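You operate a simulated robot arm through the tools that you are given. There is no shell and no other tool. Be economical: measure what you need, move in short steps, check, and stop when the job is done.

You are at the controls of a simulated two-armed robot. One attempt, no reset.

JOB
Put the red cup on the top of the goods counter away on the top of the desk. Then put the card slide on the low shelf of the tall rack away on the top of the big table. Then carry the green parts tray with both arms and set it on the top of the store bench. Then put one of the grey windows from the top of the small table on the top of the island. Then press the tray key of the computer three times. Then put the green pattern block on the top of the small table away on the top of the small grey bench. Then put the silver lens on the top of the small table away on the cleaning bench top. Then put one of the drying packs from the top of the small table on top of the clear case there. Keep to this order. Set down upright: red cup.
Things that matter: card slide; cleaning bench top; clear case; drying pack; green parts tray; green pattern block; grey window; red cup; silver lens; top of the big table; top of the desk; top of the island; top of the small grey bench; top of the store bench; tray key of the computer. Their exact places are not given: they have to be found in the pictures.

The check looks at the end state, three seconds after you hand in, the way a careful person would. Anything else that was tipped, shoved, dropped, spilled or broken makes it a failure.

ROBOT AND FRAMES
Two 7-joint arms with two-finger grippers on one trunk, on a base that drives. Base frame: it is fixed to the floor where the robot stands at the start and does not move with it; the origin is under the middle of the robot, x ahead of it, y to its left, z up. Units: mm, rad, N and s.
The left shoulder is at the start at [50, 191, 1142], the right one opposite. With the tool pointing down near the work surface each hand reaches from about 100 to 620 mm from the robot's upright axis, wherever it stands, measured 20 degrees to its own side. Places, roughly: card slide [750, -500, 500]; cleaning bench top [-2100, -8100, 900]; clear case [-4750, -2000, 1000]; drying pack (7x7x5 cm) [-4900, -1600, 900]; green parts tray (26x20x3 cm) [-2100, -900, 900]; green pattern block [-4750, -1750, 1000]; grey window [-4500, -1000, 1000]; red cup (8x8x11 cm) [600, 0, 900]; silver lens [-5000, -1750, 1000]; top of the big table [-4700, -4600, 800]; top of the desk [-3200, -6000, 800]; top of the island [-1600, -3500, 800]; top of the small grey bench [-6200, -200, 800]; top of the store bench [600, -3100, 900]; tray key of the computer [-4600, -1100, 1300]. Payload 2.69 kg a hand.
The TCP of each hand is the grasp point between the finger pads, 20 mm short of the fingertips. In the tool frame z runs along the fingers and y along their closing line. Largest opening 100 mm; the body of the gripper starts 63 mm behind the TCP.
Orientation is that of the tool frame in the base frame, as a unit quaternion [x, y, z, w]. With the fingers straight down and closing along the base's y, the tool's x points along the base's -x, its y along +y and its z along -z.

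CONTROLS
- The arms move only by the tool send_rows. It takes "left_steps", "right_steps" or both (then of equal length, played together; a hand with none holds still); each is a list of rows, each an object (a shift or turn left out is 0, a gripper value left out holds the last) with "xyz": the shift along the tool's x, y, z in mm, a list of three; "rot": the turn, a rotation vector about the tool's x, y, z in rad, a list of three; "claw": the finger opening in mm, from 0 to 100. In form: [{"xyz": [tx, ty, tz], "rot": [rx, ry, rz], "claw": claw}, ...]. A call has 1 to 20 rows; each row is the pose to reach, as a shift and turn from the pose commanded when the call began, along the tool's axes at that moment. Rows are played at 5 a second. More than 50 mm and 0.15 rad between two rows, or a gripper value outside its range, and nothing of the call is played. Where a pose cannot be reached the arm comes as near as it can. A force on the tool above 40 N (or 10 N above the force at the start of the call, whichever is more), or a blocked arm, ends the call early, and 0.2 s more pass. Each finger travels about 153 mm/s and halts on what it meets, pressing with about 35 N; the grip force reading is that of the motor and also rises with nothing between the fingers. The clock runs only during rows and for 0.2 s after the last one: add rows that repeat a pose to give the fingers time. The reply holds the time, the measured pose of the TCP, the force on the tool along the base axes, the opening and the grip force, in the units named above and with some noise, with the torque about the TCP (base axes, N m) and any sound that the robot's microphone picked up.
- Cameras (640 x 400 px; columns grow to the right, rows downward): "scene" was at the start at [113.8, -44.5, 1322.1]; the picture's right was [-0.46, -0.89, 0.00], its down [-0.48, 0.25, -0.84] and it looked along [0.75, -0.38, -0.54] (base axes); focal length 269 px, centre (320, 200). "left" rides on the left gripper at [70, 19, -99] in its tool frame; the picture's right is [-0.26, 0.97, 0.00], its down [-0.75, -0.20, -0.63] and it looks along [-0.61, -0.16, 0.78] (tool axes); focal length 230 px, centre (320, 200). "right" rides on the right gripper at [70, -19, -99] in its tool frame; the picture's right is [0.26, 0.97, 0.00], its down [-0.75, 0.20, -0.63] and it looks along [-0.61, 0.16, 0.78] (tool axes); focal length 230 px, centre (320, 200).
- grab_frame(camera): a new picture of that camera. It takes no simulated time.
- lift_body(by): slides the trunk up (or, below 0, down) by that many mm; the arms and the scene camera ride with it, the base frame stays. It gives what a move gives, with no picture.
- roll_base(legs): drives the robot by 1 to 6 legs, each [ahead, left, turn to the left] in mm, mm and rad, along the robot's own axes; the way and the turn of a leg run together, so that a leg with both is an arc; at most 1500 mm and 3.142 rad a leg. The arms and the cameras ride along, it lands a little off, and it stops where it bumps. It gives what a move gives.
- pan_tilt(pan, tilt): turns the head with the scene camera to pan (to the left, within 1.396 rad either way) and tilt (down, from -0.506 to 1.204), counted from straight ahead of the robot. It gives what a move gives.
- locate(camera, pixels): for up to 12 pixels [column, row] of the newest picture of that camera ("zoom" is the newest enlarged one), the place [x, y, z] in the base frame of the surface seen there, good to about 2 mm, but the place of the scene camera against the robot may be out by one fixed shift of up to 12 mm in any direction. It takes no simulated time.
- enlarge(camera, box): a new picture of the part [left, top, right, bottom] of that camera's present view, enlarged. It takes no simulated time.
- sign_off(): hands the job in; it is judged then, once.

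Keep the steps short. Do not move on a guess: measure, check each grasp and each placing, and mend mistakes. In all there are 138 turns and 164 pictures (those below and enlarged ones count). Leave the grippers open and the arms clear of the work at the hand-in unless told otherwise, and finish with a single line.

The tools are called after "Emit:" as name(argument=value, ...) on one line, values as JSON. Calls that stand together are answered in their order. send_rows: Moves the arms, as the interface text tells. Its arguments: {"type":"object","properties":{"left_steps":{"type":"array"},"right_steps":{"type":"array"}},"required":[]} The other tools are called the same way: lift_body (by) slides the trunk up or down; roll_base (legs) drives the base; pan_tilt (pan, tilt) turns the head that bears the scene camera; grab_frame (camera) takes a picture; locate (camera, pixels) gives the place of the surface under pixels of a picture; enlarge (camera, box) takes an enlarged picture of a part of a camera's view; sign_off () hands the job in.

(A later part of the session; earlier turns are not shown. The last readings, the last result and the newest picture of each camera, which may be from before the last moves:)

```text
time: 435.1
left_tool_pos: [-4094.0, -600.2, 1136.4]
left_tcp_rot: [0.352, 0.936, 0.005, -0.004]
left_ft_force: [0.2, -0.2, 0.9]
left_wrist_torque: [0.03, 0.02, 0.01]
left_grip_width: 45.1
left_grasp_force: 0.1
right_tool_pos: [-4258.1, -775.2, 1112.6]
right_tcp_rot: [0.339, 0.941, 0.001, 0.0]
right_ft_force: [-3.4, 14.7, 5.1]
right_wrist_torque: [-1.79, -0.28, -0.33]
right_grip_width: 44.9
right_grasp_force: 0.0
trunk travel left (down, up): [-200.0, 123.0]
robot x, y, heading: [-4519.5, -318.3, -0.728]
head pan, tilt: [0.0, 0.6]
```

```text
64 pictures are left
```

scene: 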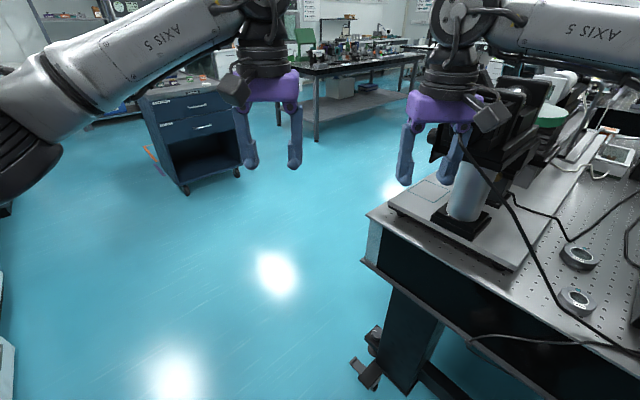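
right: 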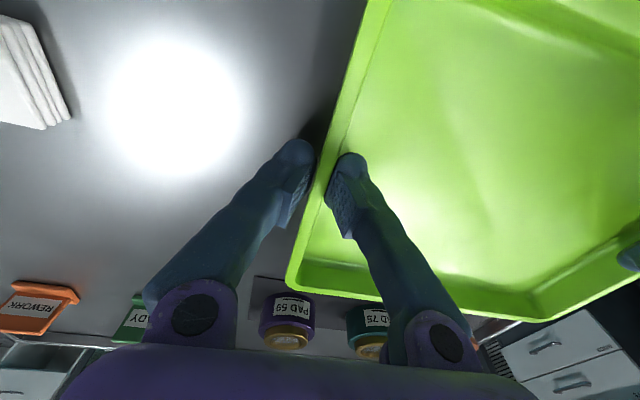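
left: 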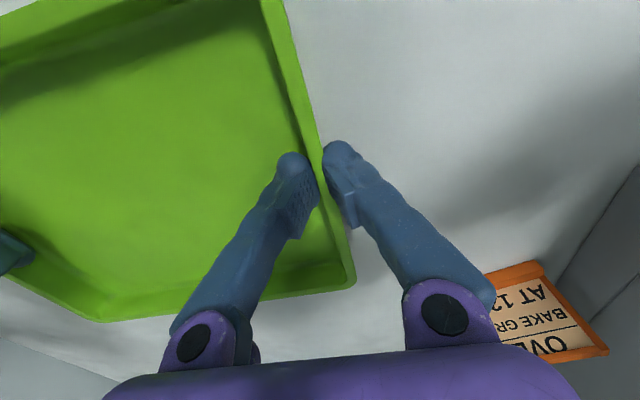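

The right hand touched the optics tube (≈14 N). I turn back left at once, pull both hands in, and measure the two grey rings at (578,256),(577,300).

Emit:
locate(camera="scene", pixels=[[578, 250], [578, 296], [565, 257], [592, 262], [450, 200], [440, 130], [520, 60], [400, 210], [515, 265], [600, 230], [470, 340], [630, 330]])

Emit:
roll_base(legs=[[0, 0, 0.25]])

Emit:
send_rows(left_steps=[{"xyz": [40, 15, 0]}, {"xyz": [80, 30, 0]}, {"xyz": [120, 45, 0]}, {"xyz": [160, 60, 0]}], right_steps=[{"xyz": [40, -25, -10]}, {"xyz": [80, -50, -20]}, {"xyz": [120, -75, -30]}, {"xyz": [160, -100, -30]}])

Emit:
pan_tilt(pan=-0.7, tilt=0.6)

Emit:
grab_frame(camera="scene")

```text
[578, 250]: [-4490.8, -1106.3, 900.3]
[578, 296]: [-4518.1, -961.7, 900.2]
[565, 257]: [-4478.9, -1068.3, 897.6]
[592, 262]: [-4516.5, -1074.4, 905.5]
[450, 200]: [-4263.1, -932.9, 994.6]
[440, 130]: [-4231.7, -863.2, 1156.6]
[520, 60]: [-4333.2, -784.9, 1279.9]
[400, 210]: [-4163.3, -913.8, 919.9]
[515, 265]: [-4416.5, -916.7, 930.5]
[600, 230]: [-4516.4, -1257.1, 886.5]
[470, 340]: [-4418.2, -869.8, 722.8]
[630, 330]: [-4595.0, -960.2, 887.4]
```

```text
time: 436.4
left_tool_pos: [-4036.2, -487.7, 1134.9]
left_tcp_rot: [0.232, 0.973, 0.006, -0.006]
left_ft_force: [-0.2, -0.2, 0.2]
left_wrist_torque: [-0.02, 0.01, -0.02]
left_grip_width: 45.0
left_grasp_force: 0.1
right_tool_pos: [-4151.8, -699.4, 1110.3]
right_tcp_rot: [0.22, 0.976, 0.002, -0.002]
right_ft_force: [0.4, 0.2, -0.7]
right_wrist_torque: [-0.03, 0.01, -0.02]
right_grip_width: 44.8
right_grasp_force: 0.1
trunk travel left (down, up): [-200.0, 123.0]
robot x, y, heading: [-4521.8, -317.5, -0.48]
head pan, tilt: [0.0, 0.6]
```

```text
time: 437.4
left_tool_pos: [-4154.5, -363.4, 1139.8]
left_tcp_rot: [0.232, 0.973, 0.007, -0.006]
left_ft_force: [-0.6, -0.5, 0.9]
left_wrist_torque: [0.01, -0.04, 0.0]
left_grip_width: 45.0
left_grasp_force: 0.0
right_tool_pos: [-4341.7, -721.1, 1140.7]
right_tcp_rot: [0.22, 0.975, 0.002, 0.0]
right_ft_force: [-1.1, -0.5, -0.2]
right_wrist_torque: [0.0, -0.01, 0.0]
right_grip_width: 44.9
right_grasp_force: 0.0
trunk travel left (down, up): [-200.0, 123.0]
robot x, y, heading: [-4519.1, -315.1, -0.475]
head pan, tilt: [0.0, 0.6]
```

```text
time: 438.5
left_tool_pos: [-4152.4, -363.7, 1138.8]
left_tcp_rot: [0.232, 0.973, 0.005, -0.008]
left_ft_force: [-0.2, -0.1, -0.5]
left_wrist_torque: [-0.01, 0.02, -0.01]
left_grip_width: 44.8
left_grasp_force: 0.1
right_tool_pos: [-4339.8, -720.1, 1141.3]
right_tcp_rot: [0.22, 0.976, 0.002, -0.001]
right_ft_force: [0.3, 0.9, -0.7]
right_wrist_torque: [0.03, -0.02, -0.03]
right_grip_width: 45.1
right_grasp_force: 0.0
trunk travel left (down, up): [-200.0, 123.0]
robot x, y, heading: [-4523.6, -319.6, -0.481]
head pan, tilt: [-0.7, 0.6]
```

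```text
63 pictures are left
```

scene: 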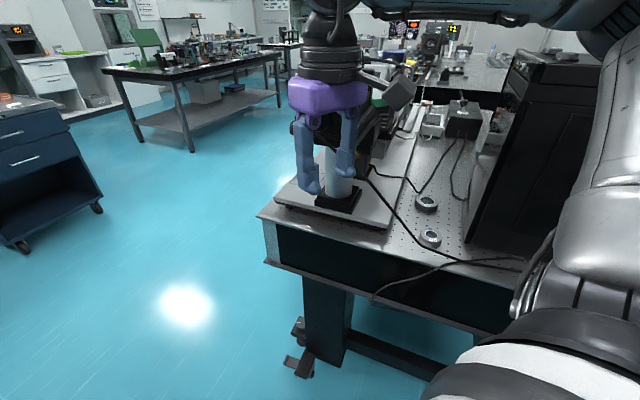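

Two grey windows: A (-4518,-962) and B (-4500,-1085), between the PC (x<-4620) and optics plate. I tuck the left hand away, face south at about (-4330,-470), lower the trunk 100 and use the right hand.

Emit:
send_rows(left_steps=[{"xyz": [25, 34, 0]}, {"xyz": [50, 68, 0]}, {"xyz": [75, 102, 0]}, {"xyz": [100, 136, 0]}, {"xyz": [120, 165, 0]}], right_steps=[{"xyz": [0, 0, 0], "claw": 100}, {"xyz": [0, 0, 0]}, {"xyz": [0, 0, 0]}, {"xyz": [0, 0, 0]}, {"xyz": [0, 0, 0]}])

Emit:
roll_base(legs=[[0, 0, -1.092], [0, 190, 0], [150, 0, 0]])

Emit:
lift_body(by=-100)

Emit:
pan_tilt(pan=-0.2, tilt=0.8)

Emit:
grab_frame(camera="scene")

```text
time: 439.7
left_tool_pos: [-4185.9, -160.8, 1142.4]
left_tcp_rot: [0.232, 0.973, 0.005, -0.006]
left_ft_force: [0.0, 0.5, -0.1]
left_wrist_torque: [-0.01, 0.0, 0.01]
left_grip_width: 44.8
left_grasp_force: 0.0
right_tool_pos: [-4339.7, -719.1, 1141.7]
right_tcp_rot: [0.22, 0.975, 0.002, 0.0]
right_ft_force: [-0.6, 0.3, 0.4]
right_wrist_torque: [0.0, -0.03, -0.01]
right_grip_width: 100.1
right_grasp_force: 0.0
trunk travel left (down, up): [-200.0, 123.0]
robot x, y, heading: [-4521.5, -321.9, -0.479]
head pan, tilt: [-0.7, 0.6]
```

```text
time: 445.7
left_tool_pos: [-4035.8, -694.7, 1141.3]
left_tcp_rot: [0.703, 0.711, 0.007, -0.003]
left_ft_force: [-0.7, 0.1, -0.2]
left_wrist_torque: [0.01, 0.0, 0.01]
left_grip_width: 45.2
left_grasp_force: 0.1
right_tool_pos: [-4602.9, -815.3, 1140.4]
right_tcp_rot: [0.695, 0.719, 0.002, 0.0]
right_ft_force: [0.4, -0.5, -0.5]
right_wrist_torque: [0.04, -0.01, 0.02]
right_grip_width: 100.1
right_grasp_force: 0.0
trunk travel left (down, up): [-200.0, 123.0]
robot x, y, heading: [-4327.9, -470.6, -1.568]
head pan, tilt: [-0.7, 0.6]
```

```text
time: 447.0
left_tool_pos: [-4036.3, -694.1, 1040.9]
left_tcp_rot: [0.703, 0.711, 0.008, -0.003]
left_ft_force: [-0.1, -0.4, -0.8]
left_wrist_torque: [-0.01, 0.0, -0.01]
left_grip_width: 45.0
left_grasp_force: 0.0
right_tool_pos: [-4603.0, -813.9, 1042.0]
right_tcp_rot: [0.694, 0.72, 0.002, 0.001]
right_ft_force: [0.1, 0.2, -0.7]
right_wrist_torque: [0.01, -0.01, -0.03]
right_grip_width: 99.9
right_grasp_force: 0.0
trunk travel left (down, up): [-100.0, 223.0]
robot x, y, heading: [-4328.5, -465.8, -1.567]
head pan, tilt: [-0.7, 0.6]
```

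```text
time: 448.0
left_tool_pos: [-4035.7, -694.6, 1041.7]
left_tcp_rot: [0.703, 0.711, 0.007, -0.003]
left_ft_force: [0.5, 0.1, 0.0]
left_wrist_torque: [0.03, 0.0, -0.04]
left_grip_width: 45.2
left_grasp_force: 0.1
right_tool_pos: [-4604.3, -814.2, 1041.0]
right_tcp_rot: [0.694, 0.72, 0.001, 0.0]
right_ft_force: [-0.1, 0.5, -0.5]
right_wrist_torque: [0.01, -0.03, 0.0]
right_grip_width: 99.9
right_grasp_force: 0.2
trunk travel left (down, up): [-100.0, 223.0]
robot x, y, heading: [-4327.9, -466.7, -1.574]
head pan, tilt: [-0.201, 0.799]
```

```text
62 pictures are left
```

scene: 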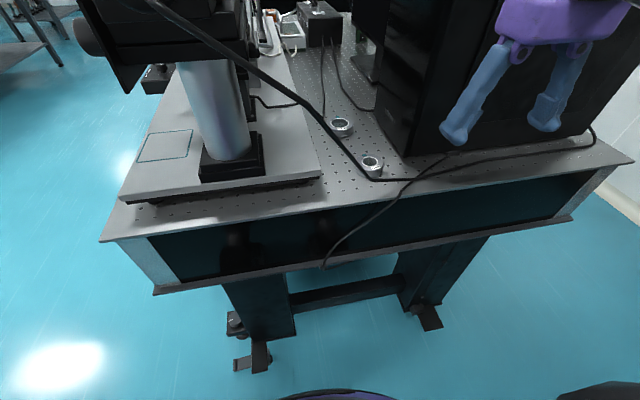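

Emit:
send_rows(right_steps=[{"xyz": [0, 40, 0], "claw": 80}, {"xyz": [-10, 80, 0]}, {"xyz": [-55, 80, 10]}, {"xyz": [-100, 80, 20]}, {"xyz": [-140, 80, 30]}, {"xyz": [-151, 80, 36]}, {"xyz": [-151, 80, 36]}])

Emit:
grab_frame(camera="right")

Emit:
enlarge(camera="scene", box=[240, 80, 480, 230])

```text
time: 449.6
left_tool_pos: [-4037.2, -693.4, 1041.0]
left_tcp_rot: [0.703, 0.711, 0.008, -0.003]
left_ft_force: [0.1, 0.3, -0.3]
left_wrist_torque: [0.0, 0.0, -0.02]
left_grip_width: 44.9
left_grasp_force: 0.2
right_tool_pos: [-4518.0, -961.7, 1005.6]
right_tcp_rot: [0.694, 0.72, 0.001, 0.0]
right_ft_force: [-0.5, 0.3, -0.6]
right_wrist_torque: [0.0, -0.03, 0.0]
right_grip_width: 80.1
right_grasp_force: 0.0
trunk travel left (down, up): [-100.0, 223.0]
robot x, y, heading: [-4331.7, -467.9, -1.571]
head pan, tilt: [-0.201, 0.799]
```

```text
61 pictures are left
```

right: 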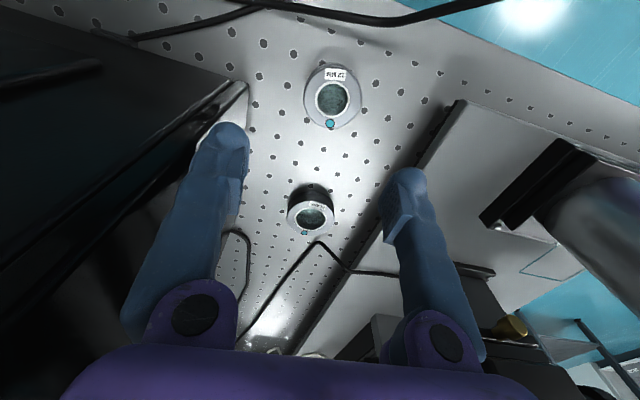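

```text
2.67 times, centred on (360, 155) of scene
```

zoom: 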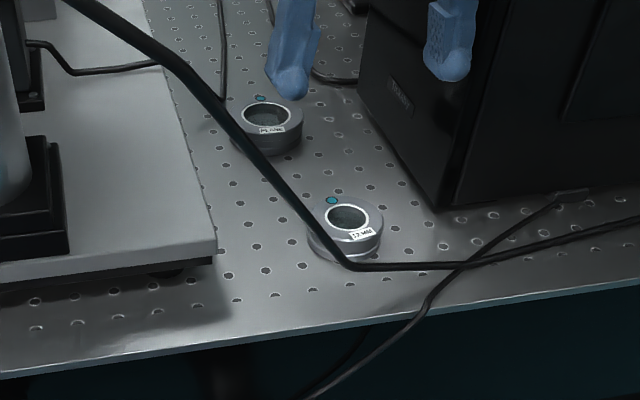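

Emit:
enlarge(camera="right", box=[270, 50, 400, 250])

Emit:
locate(camera="right", pixels=[[309, 100], [358, 98], [333, 66], [331, 126], [288, 212], [332, 212], [310, 230], [305, 190], [420, 150], [245, 120], [262, 12]])

```text
2.00 times, centred on (335, 150) of right
```

zoom: 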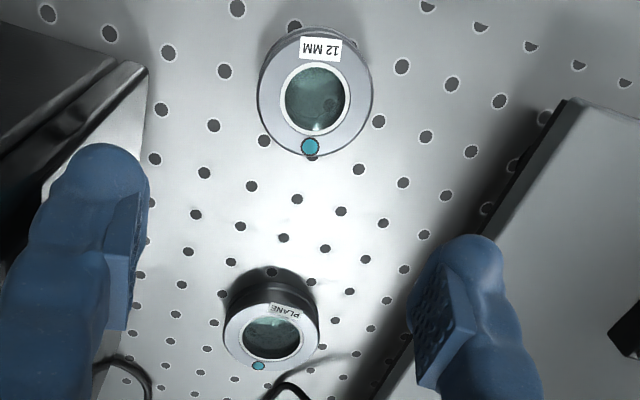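

```text
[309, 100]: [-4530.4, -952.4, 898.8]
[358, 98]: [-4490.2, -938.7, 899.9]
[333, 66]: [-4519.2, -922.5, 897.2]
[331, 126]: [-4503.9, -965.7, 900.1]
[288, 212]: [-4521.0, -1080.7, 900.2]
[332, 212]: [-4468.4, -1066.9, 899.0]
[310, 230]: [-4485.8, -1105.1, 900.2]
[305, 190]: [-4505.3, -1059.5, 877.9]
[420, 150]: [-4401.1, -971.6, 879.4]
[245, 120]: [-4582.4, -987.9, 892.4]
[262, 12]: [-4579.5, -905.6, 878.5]
```

Emit:
locate(camera="right", pixels=[[300, 8], [350, 18], [400, 21], [460, 7], [200, 25], [230, 15], [150, 38]])

Emit:
locate(camera="zoom", pixels=[[258, 95], [372, 95], [315, 28], [312, 158]])

```text
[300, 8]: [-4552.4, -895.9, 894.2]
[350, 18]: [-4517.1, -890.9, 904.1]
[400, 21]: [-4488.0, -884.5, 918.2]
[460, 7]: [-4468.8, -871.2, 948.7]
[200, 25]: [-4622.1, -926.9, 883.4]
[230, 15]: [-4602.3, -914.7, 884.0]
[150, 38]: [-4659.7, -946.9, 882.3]
```

```text
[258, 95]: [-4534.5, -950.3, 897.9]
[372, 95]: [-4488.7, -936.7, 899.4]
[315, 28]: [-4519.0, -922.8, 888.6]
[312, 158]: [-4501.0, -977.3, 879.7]
```

Window A ("12 MM", grey ring Ø48, top z 899) is centred at (-4511.6,-943.5); the cable runs ~30 mm north of it, clear of the hand. I lower over it with a 72 mm opening and close.

Emit:
send_rows(right_steps=[{"xyz": [18, 7, 0], "claw": 72}, {"xyz": [18, 7, 35]}, {"xyz": [18, 7, 70]}, {"xyz": [18, 7, 95]}, {"xyz": [18, 7, 103]}, {"xyz": [18, 7, 103], "claw": 52}, {"xyz": [18, 7, 103], "claw": 35}, {"xyz": [18, 7, 103]}, {"xyz": [18, 7, 103]}])

Emit:
grab_frame(camera="right")

```text
time: 451.6
left_tool_pos: [-4036.3, -694.3, 1042.0]
left_tcp_rot: [0.703, 0.711, 0.008, -0.002]
left_ft_force: [0.4, 0.2, 0.0]
left_wrist_torque: [0.03, 0.02, 0.02]
left_grip_width: 45.1
left_grasp_force: 0.1
right_tool_pos: [-4511.5, -943.8, 900.4]
right_tcp_rot: [0.694, 0.72, 0.002, 0.0]
right_ft_force: [-0.7, 0.0, 0.0]
right_wrist_torque: [-0.03, 0.0, 0.02]
right_grip_width: 47.6
right_grasp_force: 34.7
trunk travel left (down, up): [-100.0, 223.0]
robot x, y, heading: [-4332.2, -470.2, -1.567]
head pan, tilt: [-0.201, 0.799]
```

```text
58 pictures are left
```

right: 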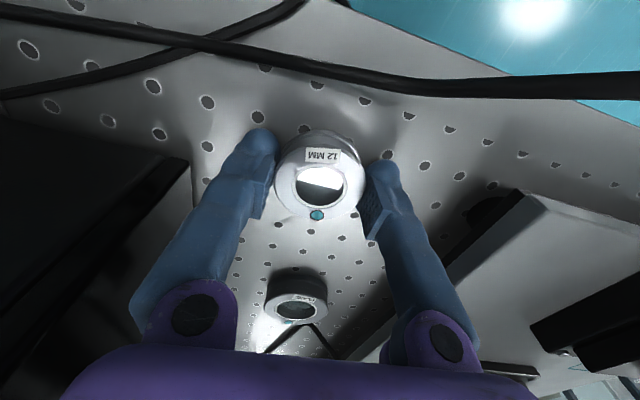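

Window held (47.6 mm, 35 N). I lift, back off, pull the hand in, raise the trunk, and drive round to the island's north end, facing south.

Emit:
send_rows(right_steps=[{"xyz": [0, 0, -40]}, {"xyz": [0, 0, -80]}, {"xyz": [0, 0, -120]}, {"xyz": [0, 0, -160]}, {"xyz": [40, -10, -180]}, {"xyz": [80, -30, -180]}, {"xyz": [120, -50, -180]}, {"xyz": [160, -70, -180]}, {"xyz": [160, -70, -180]}])

Emit:
lift_body(by=100)

Emit:
roll_base(legs=[[-150, 0, 0], [0, 1030, 0], [1450, 0, 0], [150, 0, 0], [0, 1450, 0]])

Emit:
pan_tilt(pan=0.0, tilt=0.65)

Emit:
grab_frame(camera="scene")

```text
time: 453.6
left_tool_pos: [-4036.1, -694.8, 1041.7]
left_tcp_rot: [0.702, 0.712, 0.008, -0.003]
left_ft_force: [0.5, 0.0, -0.5]
left_wrist_torque: [0.0, 0.01, -0.01]
left_grip_width: 44.8
left_grasp_force: 0.0
right_tool_pos: [-4587.9, -786.4, 1080.9]
right_tcp_rot: [0.695, 0.719, 0.002, 0.0]
right_ft_force: [-0.6, -0.3, 0.0]
right_wrist_torque: [0.01, 0.0, -0.02]
right_grip_width: 47.5
right_grasp_force: 34.7
trunk travel left (down, up): [-100.0, 223.0]
robot x, y, heading: [-4330.3, -466.1, -1.568]
head pan, tilt: [-0.201, 0.799]
```

```text
time: 454.9
left_tool_pos: [-4036.4, -694.0, 1140.8]
left_tcp_rot: [0.703, 0.711, 0.007, -0.004]
left_ft_force: [-0.1, 0.4, -0.3]
left_wrist_torque: [-0.01, 0.02, 0.04]
left_grip_width: 45.0
left_grasp_force: 0.0
right_tool_pos: [-4587.8, -788.3, 1180.7]
right_tcp_rot: [0.694, 0.72, 0.003, 0.0]
right_ft_force: [0.0, -0.3, -0.9]
right_wrist_torque: [-0.03, 0.01, 0.02]
right_grip_width: 47.5
right_grasp_force: 34.2
trunk travel left (down, up): [-200.0, 123.0]
robot x, y, heading: [-4331.1, -470.8, -1.577]
head pan, tilt: [-0.201, 0.799]
```

```text
time: 485.5
left_tool_pos: [-1557.7, -2139.5, 1141.5]
left_tcp_rot: [0.701, 0.713, 0.008, -0.002]
left_ft_force: [-0.1, -0.2, 0.2]
left_wrist_torque: [0.01, 0.02, 0.03]
left_grip_width: 45.0
left_grasp_force: 0.0
right_tool_pos: [-2107.8, -2236.4, 1181.7]
right_tcp_rot: [0.692, 0.721, 0.002, 0.0]
right_ft_force: [0.3, 0.6, -1.1]
right_wrist_torque: [0.02, 0.01, -0.02]
right_grip_width: 47.3
right_grasp_force: 34.9
trunk travel left (down, up): [-200.0, 123.0]
robot x, y, heading: [-1853.9, -1917.4, -1.562]
head pan, tilt: [-0.201, 0.799]
```

```text
time: 486.2
left_tool_pos: [-1557.9, -2140.6, 1141.5]
left_tcp_rot: [0.701, 0.713, 0.007, -0.002]
left_ft_force: [-0.6, -0.7, 0.1]
left_wrist_torque: [-0.02, -0.01, -0.01]
left_grip_width: 45.2
left_grasp_force: 0.0
right_tool_pos: [-2107.5, -2236.6, 1181.9]
right_tcp_rot: [0.692, 0.722, 0.002, 0.0]
right_ft_force: [-0.5, 0.9, -0.9]
right_wrist_torque: [0.0, -0.02, 0.0]
right_grip_width: 47.7
right_grasp_force: 35.3
trunk travel left (down, up): [-200.0, 123.0]
robot x, y, heading: [-1854.9, -1913.6, -1.564]
head pan, tilt: [0.0, 0.649]
```

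```text
57 pictures are left
```

scene: 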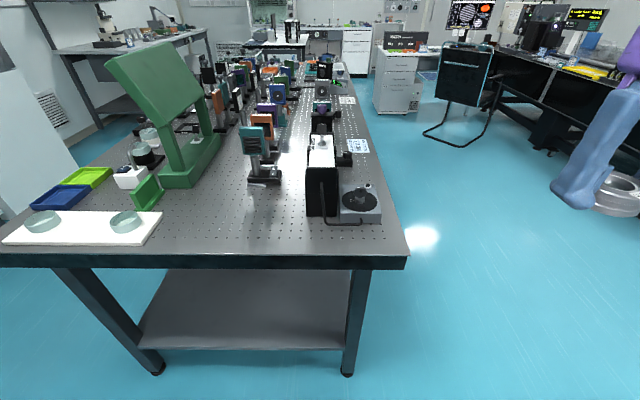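

Free surface at the island's near edge around (250,225). Measuring.

Emit:
locate(camera="scene", pixels=[[250, 225], [290, 225], [210, 225], [250, 255], [380, 240], [230, 200], [160, 220], [310, 215]])

```text
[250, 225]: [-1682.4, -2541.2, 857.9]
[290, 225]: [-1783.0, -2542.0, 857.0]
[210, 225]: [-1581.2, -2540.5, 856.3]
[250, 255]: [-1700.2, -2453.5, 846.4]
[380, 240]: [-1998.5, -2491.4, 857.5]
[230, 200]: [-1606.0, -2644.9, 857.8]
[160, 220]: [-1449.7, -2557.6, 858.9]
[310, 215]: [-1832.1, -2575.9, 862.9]
```

Emit:
roll_base(legs=[[0, 325, 0], [130, 0, 0]])

Emit:
lift_body(by=-100)

Emit:
send_rows(right_steps=[{"xyz": [-40, 15, 15]}, {"xyz": [-80, 30, 30]}, {"xyz": [-120, 45, 45]}, {"xyz": [-160, 58, 60]}, {"xyz": [-178, 63, 100]}, {"xyz": [-178, 63, 140]}, {"xyz": [-178, 63, 165]}, {"xyz": [-178, 63, 165]}])

Emit:
grab_frame(camera="right")

Emit:
locate(camera="right", pixels=[[320, 100], [240, 60], [400, 60], [320, 250]])

```text
time: 490.6
left_tool_pos: [-1228.6, -2266.8, 1141.0]
left_tcp_rot: [0.699, 0.715, 0.008, -0.003]
left_ft_force: [0.6, 0.4, -0.4]
left_wrist_torque: [0.07, 0.01, 0.01]
left_grip_width: 45.1
left_grasp_force: 0.0
right_tool_pos: [-1777.7, -2366.5, 1181.1]
right_tcp_rot: [0.691, 0.723, 0.003, -0.001]
right_ft_force: [-0.6, -0.6, -0.9]
right_wrist_torque: [0.02, 0.01, 0.02]
right_grip_width: 47.9
right_grasp_force: 35.0
trunk travel left (down, up): [-200.0, 123.0]
robot x, y, heading: [-1524.2, -2041.6, -1.561]
head pan, tilt: [0.0, 0.649]
```

```text
time: 491.9
left_tool_pos: [-1227.2, -2267.1, 1041.6]
left_tcp_rot: [0.7, 0.714, 0.007, -0.002]
left_ft_force: [-0.5, 0.8, -0.3]
left_wrist_torque: [0.04, 0.02, 0.01]
left_grip_width: 45.3
left_grasp_force: 0.1
right_tool_pos: [-1776.8, -2364.7, 1081.8]
right_tcp_rot: [0.69, 0.724, 0.002, 0.001]
right_ft_force: [0.2, -0.5, -0.5]
right_wrist_torque: [-0.03, 0.01, 0.04]
right_grip_width: 47.5
right_grasp_force: 35.0
trunk travel left (down, up): [-100.0, 223.0]
robot x, y, heading: [-1523.0, -2043.5, -1.56]
head pan, tilt: [0.0, 0.649]
```

```text
time: 493.7
left_tool_pos: [-1227.5, -2267.5, 1041.3]
left_tcp_rot: [0.699, 0.715, 0.007, -0.003]
left_ft_force: [0.3, -0.3, 0.4]
left_wrist_torque: [-0.01, -0.03, 0.01]
left_grip_width: 44.7
left_grasp_force: 0.1
right_tool_pos: [-1705.0, -2541.2, 915.4]
right_tcp_rot: [0.691, 0.723, 0.002, 0.001]
right_ft_force: [-0.4, -0.5, -0.7]
right_wrist_torque: [0.0, -0.03, 0.0]
right_grip_width: 47.7
right_grasp_force: 34.8
trunk travel left (down, up): [-100.0, 223.0]
robot x, y, heading: [-1526.9, -2044.2, -1.561]
head pan, tilt: [0.0, 0.649]
```

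```text
56 pictures are left
```

right: 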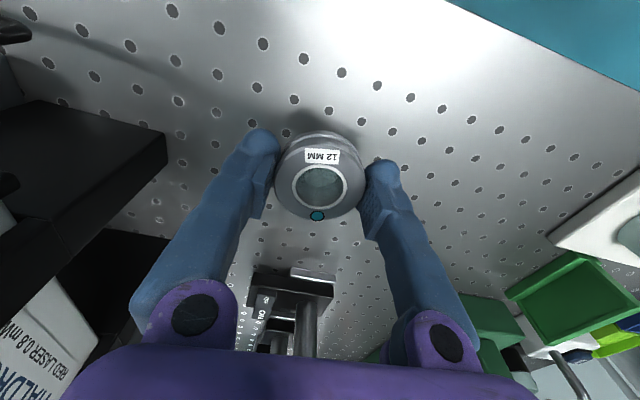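

```text
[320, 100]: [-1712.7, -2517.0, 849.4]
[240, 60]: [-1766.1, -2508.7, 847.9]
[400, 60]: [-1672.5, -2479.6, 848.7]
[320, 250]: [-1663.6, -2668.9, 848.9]
```

Surface at z 849 below and clear. I lower to contact (TCP ≈870.5), release and raise.

Emit:
send_rows(right_steps=[{"xyz": [0, 0, 25]}, {"xyz": [0, 0, 40]}, {"xyz": [0, 0, 44.5]}, {"xyz": [0, 0, 45.5]}, {"xyz": [0, 0, 45.5], "claw": 60}, {"xyz": [0, 0, 45.5], "claw": 80}, {"xyz": [0, 0, 45.5]}, {"xyz": [0, 0, 10]}, {"xyz": [0, 0, -35]}, {"xyz": [0, 0, -80]}, {"xyz": [0, 0, -125]}, {"xyz": [40, -20, -145]}, {"xyz": [80, -40, -155]}, {"xyz": [120, -60, -165]}, {"xyz": [160, -70, -165]}])

Emit:
lift_body(by=100)

Emit:
grab_frame(camera="scene")

```text
time: 496.9
left_tool_pos: [-1227.0, -2267.3, 1041.6]
left_tcp_rot: [0.7, 0.714, 0.008, -0.002]
left_ft_force: [0.1, -0.1, 0.3]
left_wrist_torque: [-0.02, 0.0, 0.0]
left_grip_width: 44.9
left_grasp_force: 0.0
right_tool_pos: [-1784.1, -2382.4, 1080.4]
right_tcp_rot: [0.691, 0.723, 0.002, 0.001]
right_ft_force: [0.8, 0.8, -0.4]
right_wrist_torque: [-0.02, 0.02, -0.01]
right_grip_width: 80.1
right_grasp_force: 0.0
trunk travel left (down, up): [-100.0, 223.0]
robot x, y, heading: [-1521.7, -2043.3, -1.561]
head pan, tilt: [0.0, 0.649]
```

```text
time: 498.2
left_tool_pos: [-1226.4, -2265.8, 1141.4]
left_tcp_rot: [0.7, 0.714, 0.008, -0.003]
left_ft_force: [0.4, 0.7, 1.1]
left_wrist_torque: [0.03, -0.03, -0.01]
left_grip_width: 44.9
left_grasp_force: 0.1
right_tool_pos: [-1784.6, -2383.2, 1180.4]
right_tcp_rot: [0.691, 0.723, 0.002, -0.001]
right_ft_force: [0.3, -1.0, 0.0]
right_wrist_torque: [-0.02, 0.01, -0.02]
right_grip_width: 80.1
right_grasp_force: 0.1
trunk travel left (down, up): [-200.0, 123.0]
robot x, y, heading: [-1527.2, -2043.8, -1.562]
head pan, tilt: [0.0, 0.649]
```

```text
55 pictures are left
```

scene: 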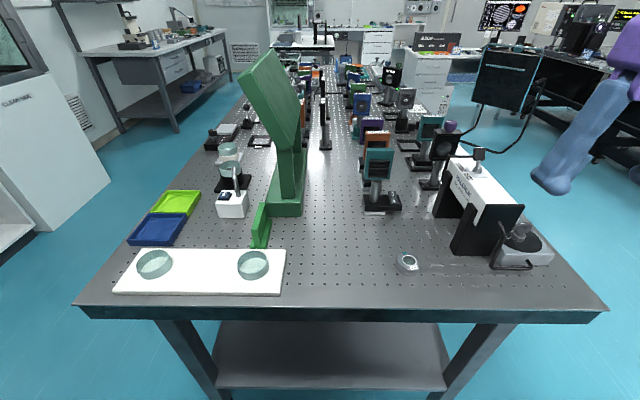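

The window lies on the island. Next the computer key: I return to the north side of the small table, with the left hand tucked, raise the trunk and look at the PC.

Emit:
send_rows(left_steps=[{"xyz": [35, 0, 0]}, {"xyz": [70, 0, -10]}], right_steps=[{"xyz": [0, 0, 0], "claw": 0}, {"xyz": [0, 0, 0]}])

Emit:
roll_base(legs=[[-125, -900, -0.009], [0, -900, 0], [-1450, 0, 0], [-130, 0, 0], [0, -1080, 0]])

Emit:
lift_body(by=123)

Emit:
pan_tilt(pan=-0.25, tilt=0.5)

Emit:
grab_frame(camera="scene")

```text
time: 498.8
left_tool_pos: [-1228.7, -2196.1, 1152.5]
left_tcp_rot: [0.7, 0.714, 0.008, -0.002]
left_ft_force: [-0.5, 0.5, 0.1]
left_wrist_torque: [-0.01, -0.01, 0.03]
left_grip_width: 45.3
left_grasp_force: 0.1
right_tool_pos: [-1784.4, -2383.3, 1181.2]
right_tcp_rot: [0.69, 0.723, 0.003, -0.001]
right_ft_force: [0.3, -0.4, -0.2]
right_wrist_torque: [-0.01, 0.01, 0.0]
right_grip_width: 0.0
right_grasp_force: 29.8
trunk travel left (down, up): [-200.0, 123.0]
robot x, y, heading: [-1526.0, -2041.2, -1.561]
head pan, tilt: [0.0, 0.649]
```

```text
time: 531.9
left_tool_pos: [-4112.3, -528.4, 1152.1]
left_tcp_rot: [0.7, 0.714, 0.008, -0.003]
left_ft_force: [-0.6, -0.4, 0.0]
left_wrist_torque: [0.05, -0.01, 0.04]
left_grip_width: 44.9
left_grasp_force: 0.1
right_tool_pos: [-4668.1, -714.0, 1181.5]
right_tcp_rot: [0.691, 0.723, 0.001, 0.001]
right_ft_force: [-0.3, -0.3, 0.2]
right_wrist_torque: [0.0, 0.05, 0.0]
right_grip_width: 0.0
right_grasp_force: 29.7
trunk travel left (down, up): [-200.0, 123.0]
robot x, y, heading: [-4405.4, -368.7, -1.563]
head pan, tilt: [0.0, 0.649]
```

```text
time: 533.4
left_tool_pos: [-4112.6, -528.1, 1274.7]
left_tcp_rot: [0.699, 0.715, 0.007, -0.003]
left_ft_force: [-0.6, 0.2, -0.5]
left_wrist_torque: [0.03, -0.01, 0.05]
left_grip_width: 45.0
left_grasp_force: 0.0
right_tool_pos: [-4668.5, -713.5, 1303.1]
right_tcp_rot: [0.691, 0.723, 0.002, -0.001]
right_ft_force: [-0.4, -0.4, -0.1]
right_wrist_torque: [-0.01, 0.02, 0.05]
right_grip_width: 0.0
right_grasp_force: 29.1
trunk travel left (down, up): [-323.0, 0.0]
robot x, y, heading: [-4411.0, -372.4, -1.557]
head pan, tilt: [0.0, 0.649]
```

```text
time: 534.2
left_tool_pos: [-4111.6, -528.1, 1274.4]
left_tcp_rot: [0.7, 0.714, 0.008, -0.002]
left_ft_force: [0.2, 0.0, -0.1]
left_wrist_torque: [0.02, 0.01, 0.0]
left_grip_width: 44.9
left_grasp_force: 0.0
right_tool_pos: [-4668.6, -714.6, 1304.8]
right_tcp_rot: [0.691, 0.723, 0.002, 0.001]
right_ft_force: [0.1, -0.3, 0.0]
right_wrist_torque: [-0.01, -0.01, 0.0]
right_grip_width: 0.1
right_grasp_force: 29.6
trunk travel left (down, up): [-323.0, 0.0]
robot x, y, heading: [-4410.3, -372.2, -1.561]
head pan, tilt: [-0.25, 0.499]
```

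```text
54 pictures are left
```

scene: 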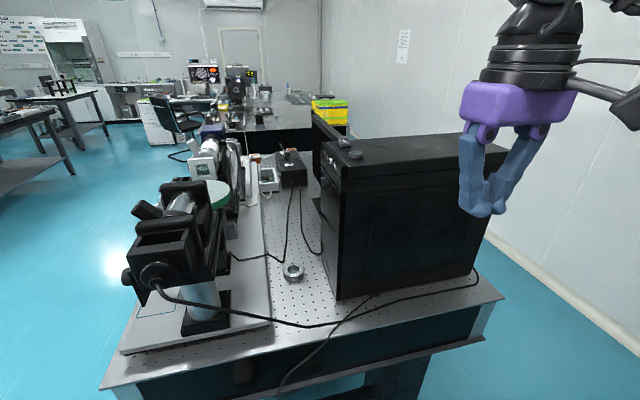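

I see buttons on the PC's top near its east edge (345,145). I enlarge.

Emit:
enlarge(camera="scene", box=[300, 110, 420, 185])

Emit:
locate(camera="zoom", pixels=[[235, 180], [260, 205], [120, 145], [300, 240], [150, 320], [400, 200], [240, 150], [290, 228]])

```text
5.33 times, centred on (360, 148) of scene
```

zoom: 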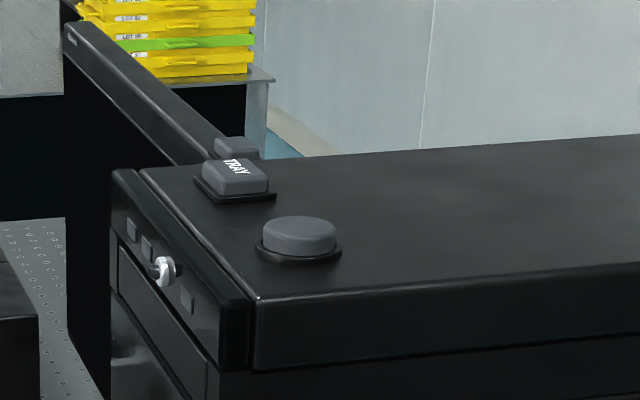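

```text
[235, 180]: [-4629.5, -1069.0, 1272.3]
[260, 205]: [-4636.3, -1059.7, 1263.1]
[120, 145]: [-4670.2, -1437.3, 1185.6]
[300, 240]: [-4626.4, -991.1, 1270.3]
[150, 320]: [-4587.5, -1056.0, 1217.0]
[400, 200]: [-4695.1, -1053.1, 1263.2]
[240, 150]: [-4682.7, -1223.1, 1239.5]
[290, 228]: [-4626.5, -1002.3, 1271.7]
```

The TRAY key is on the PC's top at about (-4630,-1077), top z≈1275. I raise the closed right hand, drive 155 mm closer and bring it above the key.

Emit:
locate(camera="zoom", pixels=[[205, 170], [265, 178], [235, 165], [250, 160], [215, 160], [235, 188]])

Emit:
send_rows(right_steps=[{"xyz": [0, 0, -20]}, {"xyz": [0, 0, -40]}, {"xyz": [0, 0, -50]}])

Emit:
roll_base(legs=[[155, 0, -0.01]])

Emit:
send_rows(right_steps=[{"xyz": [-40, 10, 0]}, {"xyz": [-80, 20, 0]}, {"xyz": [-120, 30, 0]}, {"xyz": [-160, 35, 0]}, {"xyz": [-200, 37, 0]}, {"xyz": [-200, 37, 0]}])

Emit:
grab_frame(camera="right")

```text
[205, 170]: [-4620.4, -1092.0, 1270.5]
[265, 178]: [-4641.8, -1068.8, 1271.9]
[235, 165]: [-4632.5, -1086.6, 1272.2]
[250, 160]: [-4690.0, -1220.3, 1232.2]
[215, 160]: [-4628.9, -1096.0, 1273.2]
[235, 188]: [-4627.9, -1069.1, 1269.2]
```

```text
time: 535.0
left_tool_pos: [-4112.1, -527.6, 1274.8]
left_tcp_rot: [0.7, 0.714, 0.008, -0.003]
left_ft_force: [0.4, 0.6, -0.4]
left_wrist_torque: [0.02, 0.0, -0.04]
left_grip_width: 45.1
left_grasp_force: 0.0
right_tool_pos: [-4668.1, -714.2, 1353.9]
right_tcp_rot: [0.691, 0.723, 0.002, 0.0]
right_ft_force: [0.8, 0.2, -0.6]
right_wrist_torque: [-0.02, 0.02, -0.02]
right_grip_width: 0.0
right_grasp_force: 29.4
trunk travel left (down, up): [-323.0, 0.0]
robot x, y, heading: [-4410.3, -373.1, -1.558]
head pan, tilt: [-0.25, 0.499]
```

```text
time: 536.4
left_tool_pos: [-4111.8, -684.7, 1274.3]
left_tcp_rot: [0.703, 0.711, 0.007, -0.003]
left_ft_force: [-0.6, -0.8, 0.6]
left_wrist_torque: [-0.02, -0.04, 0.01]
left_grip_width: 44.9
left_grasp_force: 0.0
right_tool_pos: [-4670.4, -864.7, 1353.4]
right_tcp_rot: [0.694, 0.72, 0.002, 0.001]
right_ft_force: [0.0, 0.0, 0.9]
right_wrist_torque: [0.03, 0.01, -0.02]
right_grip_width: 0.0
right_grasp_force: 29.0
trunk travel left (down, up): [-323.0, 0.0]
robot x, y, heading: [-4409.3, -527.7, -1.567]
head pan, tilt: [-0.25, 0.499]
```

```text
time: 537.8
left_tool_pos: [-4113.5, -683.4, 1275.0]
left_tcp_rot: [0.703, 0.711, 0.007, -0.003]
left_ft_force: [-0.4, -0.1, 0.0]
left_wrist_torque: [-0.01, 0.0, -0.01]
left_grip_width: 45.1
left_grasp_force: 0.0
right_tool_pos: [-4644.7, -1043.1, 1344.6]
right_tcp_rot: [0.695, 0.719, 0.002, 0.0]
right_ft_force: [0.5, 0.7, 0.3]
right_wrist_torque: [0.01, -0.02, 0.01]
right_grip_width: 0.0
right_grasp_force: 29.4
right hand out of reach, approached as far as the arm can: row 5, 6
trunk travel left (down, up): [-323.0, 0.0]
robot x, y, heading: [-4403.6, -526.7, -1.572]
head pan, tilt: [-0.25, 0.499]
```

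```text
52 pictures are left
```

right: 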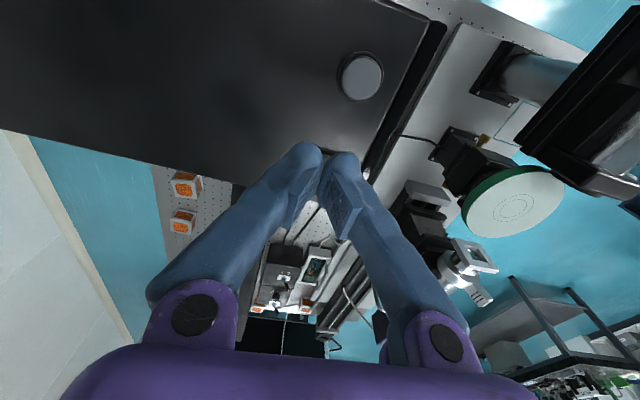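

Emit:
locate(camera="right", pixels=[[361, 77], [340, 78], [382, 74], [361, 100], [250, 100]])

Emit:
enlarge(camera="scene", box=[310, 100, 430, 175])

Emit:
locate(camera="zoom", pixels=[[300, 230], [200, 200], [150, 150], [250, 180]])

```text
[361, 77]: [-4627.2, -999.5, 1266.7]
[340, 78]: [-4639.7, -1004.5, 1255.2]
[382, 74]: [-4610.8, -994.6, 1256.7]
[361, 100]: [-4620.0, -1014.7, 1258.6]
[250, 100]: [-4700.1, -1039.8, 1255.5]
```

```text
5.33 times, centred on (370, 138) of scene
```

zoom: 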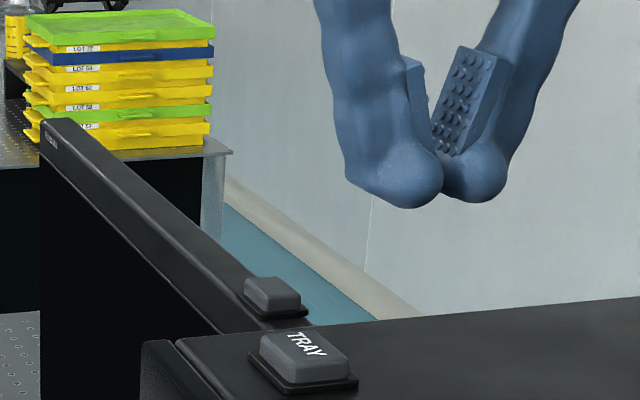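

```text
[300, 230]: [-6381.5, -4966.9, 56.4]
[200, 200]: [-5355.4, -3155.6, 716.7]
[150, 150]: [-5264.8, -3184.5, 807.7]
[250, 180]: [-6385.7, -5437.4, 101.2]
```

TRAY key centre ≈(-4631,-1081), top z≈1264 in the hand frame. I tilt the closed fingers slightly forward to gain reach and hover above the key.

Emit:
send_rows(right_steps=[{"rot": [0, -0.12, 0]}, {"rot": [0, -0.25, 0]}, {"xyz": [-20, 7, 10], "rot": [0, -0.25, 0]}, {"xyz": [-37, 12.5, 25], "rot": [0, -0.25, 0]}, {"xyz": [-37, 12.5, 25], "rot": [0, -0.25, 0]}])

Emit:
enlarge(camera="scene", box=[300, 90, 460, 190])

Emit:
grab_frame(camera="right")

```text
time: 539.0
left_tool_pos: [-4113.8, -682.9, 1274.1]
left_tcp_rot: [0.704, 0.71, 0.008, -0.003]
left_ft_force: [-0.3, -0.2, -0.1]
left_wrist_torque: [0.0, 0.01, -0.02]
left_grip_width: 45.1
left_grasp_force: 0.0
right_tool_pos: [-4631.2, -1078.5, 1318.4]
right_tcp_rot: [0.69, 0.713, -0.084, 0.091]
right_ft_force: [-0.2, -0.3, -0.5]
right_wrist_torque: [-0.04, 0.01, 0.02]
right_grip_width: 0.2
right_grasp_force: 29.5
trunk travel left (down, up): [-323.0, 0.0]
robot x, y, heading: [-4407.2, -522.7, -1.573]
head pan, tilt: [-0.25, 0.499]
```

```text
4.00 times, centred on (380, 140) of scene
```

zoom: 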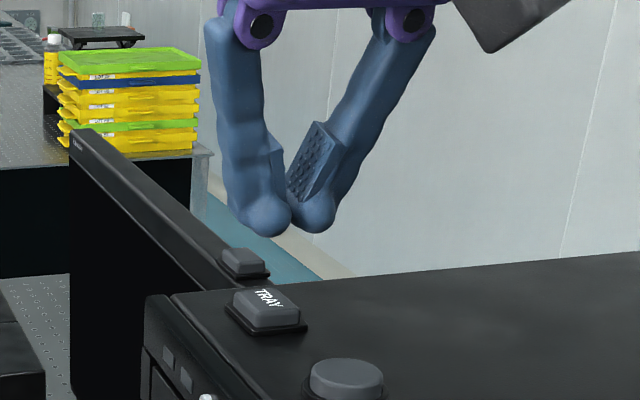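

```text
49 pictures are left
```

right: 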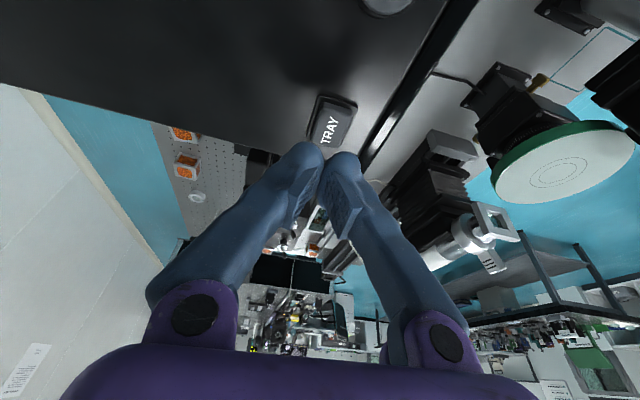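

Emit:
locate(camera="right", pixels=[[332, 122], [316, 120], [350, 125], [335, 104], [328, 142], [290, 120]])

```text
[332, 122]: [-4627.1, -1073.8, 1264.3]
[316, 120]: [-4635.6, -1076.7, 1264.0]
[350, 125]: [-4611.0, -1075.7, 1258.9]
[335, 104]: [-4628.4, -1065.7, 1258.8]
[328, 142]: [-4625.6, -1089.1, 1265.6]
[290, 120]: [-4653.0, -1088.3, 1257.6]
```

Key top z 1264, centre (-4626.5,-1080). First press: down to about 5 mm past contact, then back to hover; I watch for a sound.

Emit:
send_rows(right_steps=[{"xyz": [-0.4, 4.5, 22.8]}, {"xyz": [1.8, 4.5, 31.5]}, {"xyz": [2.6, 4.5, 34.4]}, {"xyz": [3.3, 4.5, 37.4]}, {"xyz": [3.3, 4.5, 37.4]}, {"xyz": [1.8, 4.5, 31.5]}, {"xyz": [-0.4, 4.5, 22.8]}, {"xyz": [-0.4, 4.5, 22.8]}])

```text
time: 540.8
left_tool_pos: [-4113.0, -684.1, 1274.2]
left_tcp_rot: [0.703, 0.711, 0.007, -0.003]
left_ft_force: [-0.8, 0.2, 0.6]
left_wrist_torque: [-0.02, 0.02, -0.01]
left_grip_width: 45.1
left_grasp_force: 0.0
right_tool_pos: [-4625.8, -1085.1, 1296.0]
right_tcp_rot: [0.689, 0.714, -0.084, 0.09]
right_ft_force: [-1.0, -0.4, 0.5]
right_wrist_torque: [0.04, -0.02, 0.01]
right_grip_width: 0.0
right_grasp_force: 29.6
trunk travel left (down, up): [-323.0, 0.0]
robot x, y, heading: [-4403.4, -524.6, -1.569]
head pan, tilt: [-0.25, 0.499]
heard: click
```

Heard one click. Two more presses with a full release between.

Emit:
send_rows(right_steps=[{"xyz": [2.2, 0, 8.7]}, {"xyz": [2.9, 0, 11.6]}, {"xyz": [3.7, 0, 14.6]}, {"xyz": [3.7, 0, 14.6]}, {"xyz": [2.2, 0, 8.7]}, {"xyz": [0, 0, 0]}, {"xyz": [0, 0, 0]}, {"xyz": [0, 0, 0]}])

Emit:
send_rows(right_steps=[{"xyz": [2.2, 0, 8.7]}, {"xyz": [2.9, 0, 11.6]}, {"xyz": [3.7, 0, 14.6]}, {"xyz": [3.7, 0, 14.6]}, {"xyz": [2.2, 0, 8.7]}, {"xyz": [0, 0, 0]}, {"xyz": [0, 0, 0]}, {"xyz": [-10, 0, -40]}])

```text
time: 542.5
left_tool_pos: [-4112.5, -683.5, 1274.7]
left_tcp_rot: [0.704, 0.711, 0.007, -0.002]
left_ft_force: [0.5, 0.3, -0.7]
left_wrist_torque: [0.01, 0.0, 0.04]
left_grip_width: 44.9
left_grasp_force: 0.0
right_tool_pos: [-4624.7, -1084.3, 1296.0]
right_tcp_rot: [0.689, 0.714, -0.084, 0.09]
right_ft_force: [0.1, 0.0, 0.6]
right_wrist_torque: [-0.01, 0.0, 0.03]
right_grip_width: 0.0
right_grasp_force: 29.4
trunk travel left (down, up): [-323.0, 0.0]
robot x, y, heading: [-4408.2, -525.4, -1.568]
head pan, tilt: [-0.25, 0.499]
heard: click
```

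```text
time: 544.4
left_tool_pos: [-4112.2, -683.9, 1274.4]
left_tcp_rot: [0.703, 0.711, 0.007, -0.003]
left_ft_force: [0.2, 0.0, 0.2]
left_wrist_torque: [0.02, -0.01, -0.01]
left_grip_width: 45.2
left_grasp_force: 0.0
right_tool_pos: [-4625.9, -1085.2, 1337.0]
right_tcp_rot: [0.69, 0.713, -0.085, 0.089]
right_ft_force: [0.6, -1.0, 0.0]
right_wrist_torque: [0.04, -0.02, 0.0]
right_grip_width: 0.0
right_grasp_force: 29.5
trunk travel left (down, up): [-323.0, 0.0]
robot x, y, heading: [-4407.9, -523.9, -1.571]
head pan, tilt: [-0.25, 0.499]
heard: click
```

Three clicks heard. Now the green block: I retract the right hand, go around to the west side and face east, with trunk back to mid height.

Emit:
send_rows(right_steps=[{"xyz": [40, -10, -10], "rot": [0, 0.05, 0]}, {"xyz": [80, -20, -20], "rot": [0, 0.1, 0]}, {"xyz": [120, -35, -30], "rot": [0, 0.15, 0]}, {"xyz": [160, -50, -40], "rot": [0, 0.2, 0]}, {"xyz": [200, -60, -50], "rot": [0, 0.25, 0], "claw": 60}, {"xyz": [230, -60, -57], "rot": [0, 0.25, 0]}])

Emit:
roll_base(legs=[[-190, 0, 0], [0, -1090, 0], [1400, 0, 0], [0, 0, 1.57]])

Emit:
lift_body(by=-173)

Emit:
pan_tilt(pan=0.0, tilt=0.7)

Emit:
grab_frame(camera="scene")

```text
time: 545.8
left_tool_pos: [-4112.6, -680.6, 1273.7]
left_tcp_rot: [0.704, 0.711, 0.007, -0.002]
left_ft_force: [0.0, 0.8, -0.5]
left_wrist_torque: [-0.04, 0.01, 0.01]
left_grip_width: 44.9
left_grasp_force: 0.0
right_tool_pos: [-4694.5, -848.2, 1336.0]
right_tcp_rot: [0.695, 0.719, 0.002, 0.0]
right_ft_force: [0.3, 0.2, 0.6]
right_wrist_torque: [-0.02, 0.02, 0.01]
right_grip_width: 60.0
right_grasp_force: 0.1
trunk travel left (down, up): [-323.0, 0.0]
robot x, y, heading: [-4407.8, -528.2, -1.572]
head pan, tilt: [-0.25, 0.499]
```

```text
time: 567.1
left_tool_pos: [-5339.0, -1436.7, 1276.0]
left_tcp_rot: [0.001, 1.0, 0.003, -0.007]
left_ft_force: [0.1, -0.3, 0.1]
left_wrist_torque: [-0.02, 0.01, -0.02]
left_grip_width: 44.9
left_grasp_force: 0.0
right_tool_pos: [-5180.1, -2020.9, 1336.4]
right_tcp_rot: [-0.011, 1.0, 0.002, 0.0]
right_ft_force: [0.8, 1.3, -0.5]
right_wrist_torque: [0.04, 0.0, -0.01]
right_grip_width: 59.9
right_grasp_force: 0.0
trunk travel left (down, up): [-323.0, 0.0]
robot x, y, heading: [-5502.5, -1731.3, -0.014]
head pan, tilt: [-0.25, 0.499]
```

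```text
time: 569.0
left_tool_pos: [-5338.8, -1436.0, 1101.9]
left_tcp_rot: [0.0, 1.0, 0.003, -0.006]
left_ft_force: [0.0, 0.0, 0.4]
left_wrist_torque: [-0.04, 0.0, 0.01]
left_grip_width: 45.0
left_grasp_force: 0.1
right_tool_pos: [-5180.3, -2019.3, 1161.4]
right_tcp_rot: [-0.011, 1.0, 0.002, -0.001]
right_ft_force: [-0.2, -0.5, -0.7]
right_wrist_torque: [-0.01, 0.03, 0.0]
right_grip_width: 60.1
right_grasp_force: 0.1
trunk travel left (down, up): [-150.0, 173.0]
robot x, y, heading: [-5498.9, -1729.4, -0.009]
head pan, tilt: [-0.25, 0.499]
```

```text
time: 569.8
left_tool_pos: [-5339.0, -1437.6, 1102.4]
left_tcp_rot: [0.0, 1.0, 0.004, -0.007]
left_ft_force: [0.1, -0.1, 0.3]
left_wrist_torque: [0.01, 0.0, 0.02]
left_grip_width: 45.1
left_grasp_force: 0.0
right_tool_pos: [-5179.8, -2020.3, 1162.7]
right_tcp_rot: [-0.011, 1.0, 0.002, 0.0]
right_ft_force: [0.1, -0.4, 0.3]
right_wrist_torque: [-0.01, 0.01, 0.01]
right_grip_width: 60.0
right_grasp_force: 0.0
trunk travel left (down, up): [-150.0, 173.0]
robot x, y, heading: [-5501.8, -1729.1, -0.008]
head pan, tilt: [0.0, 0.7]
```

```text
48 pictures are left
```

scene: 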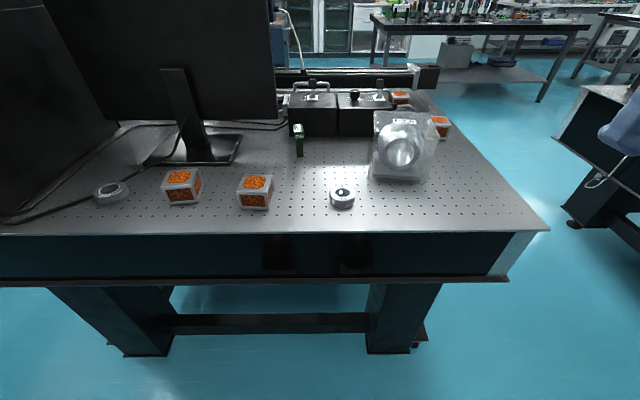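

Emit:
enlarge(camera="scene", box=[230, 80, 470, 230])

Emit:
locate(camera="zoom", pixels=[[178, 125], [188, 122], [172, 150], [190, 155], [188, 200], [200, 150], [300, 310], [300, 285], [272, 300], [328, 300], [70, 268], [440, 110]])

Emit:
locate(camera="scene", pixels=[[378, 118], [432, 118], [375, 178], [425, 182], [400, 115], [255, 180], [182, 176], [402, 150], [330, 115]])

```text
2.67 times, centred on (350, 155) of scene
```

zoom: 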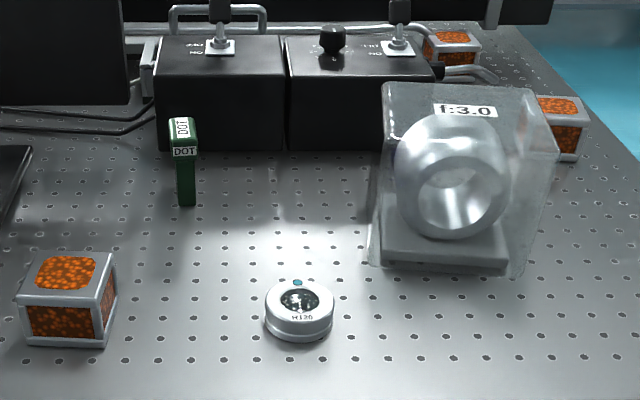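

```text
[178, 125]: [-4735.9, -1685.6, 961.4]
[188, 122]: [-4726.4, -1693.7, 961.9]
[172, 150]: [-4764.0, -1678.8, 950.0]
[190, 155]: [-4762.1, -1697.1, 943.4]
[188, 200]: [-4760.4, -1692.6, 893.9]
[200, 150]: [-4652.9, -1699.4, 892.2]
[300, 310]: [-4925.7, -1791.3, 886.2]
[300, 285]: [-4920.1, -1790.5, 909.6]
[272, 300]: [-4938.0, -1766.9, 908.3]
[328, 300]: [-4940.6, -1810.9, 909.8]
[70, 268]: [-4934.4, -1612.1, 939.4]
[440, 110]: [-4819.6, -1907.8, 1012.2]
```

```text
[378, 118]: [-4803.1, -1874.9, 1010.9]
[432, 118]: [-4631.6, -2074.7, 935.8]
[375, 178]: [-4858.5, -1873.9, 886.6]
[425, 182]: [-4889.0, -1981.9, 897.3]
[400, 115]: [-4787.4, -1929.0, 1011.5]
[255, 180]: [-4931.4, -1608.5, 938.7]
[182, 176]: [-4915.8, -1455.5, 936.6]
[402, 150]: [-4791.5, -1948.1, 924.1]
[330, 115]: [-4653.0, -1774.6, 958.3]
```

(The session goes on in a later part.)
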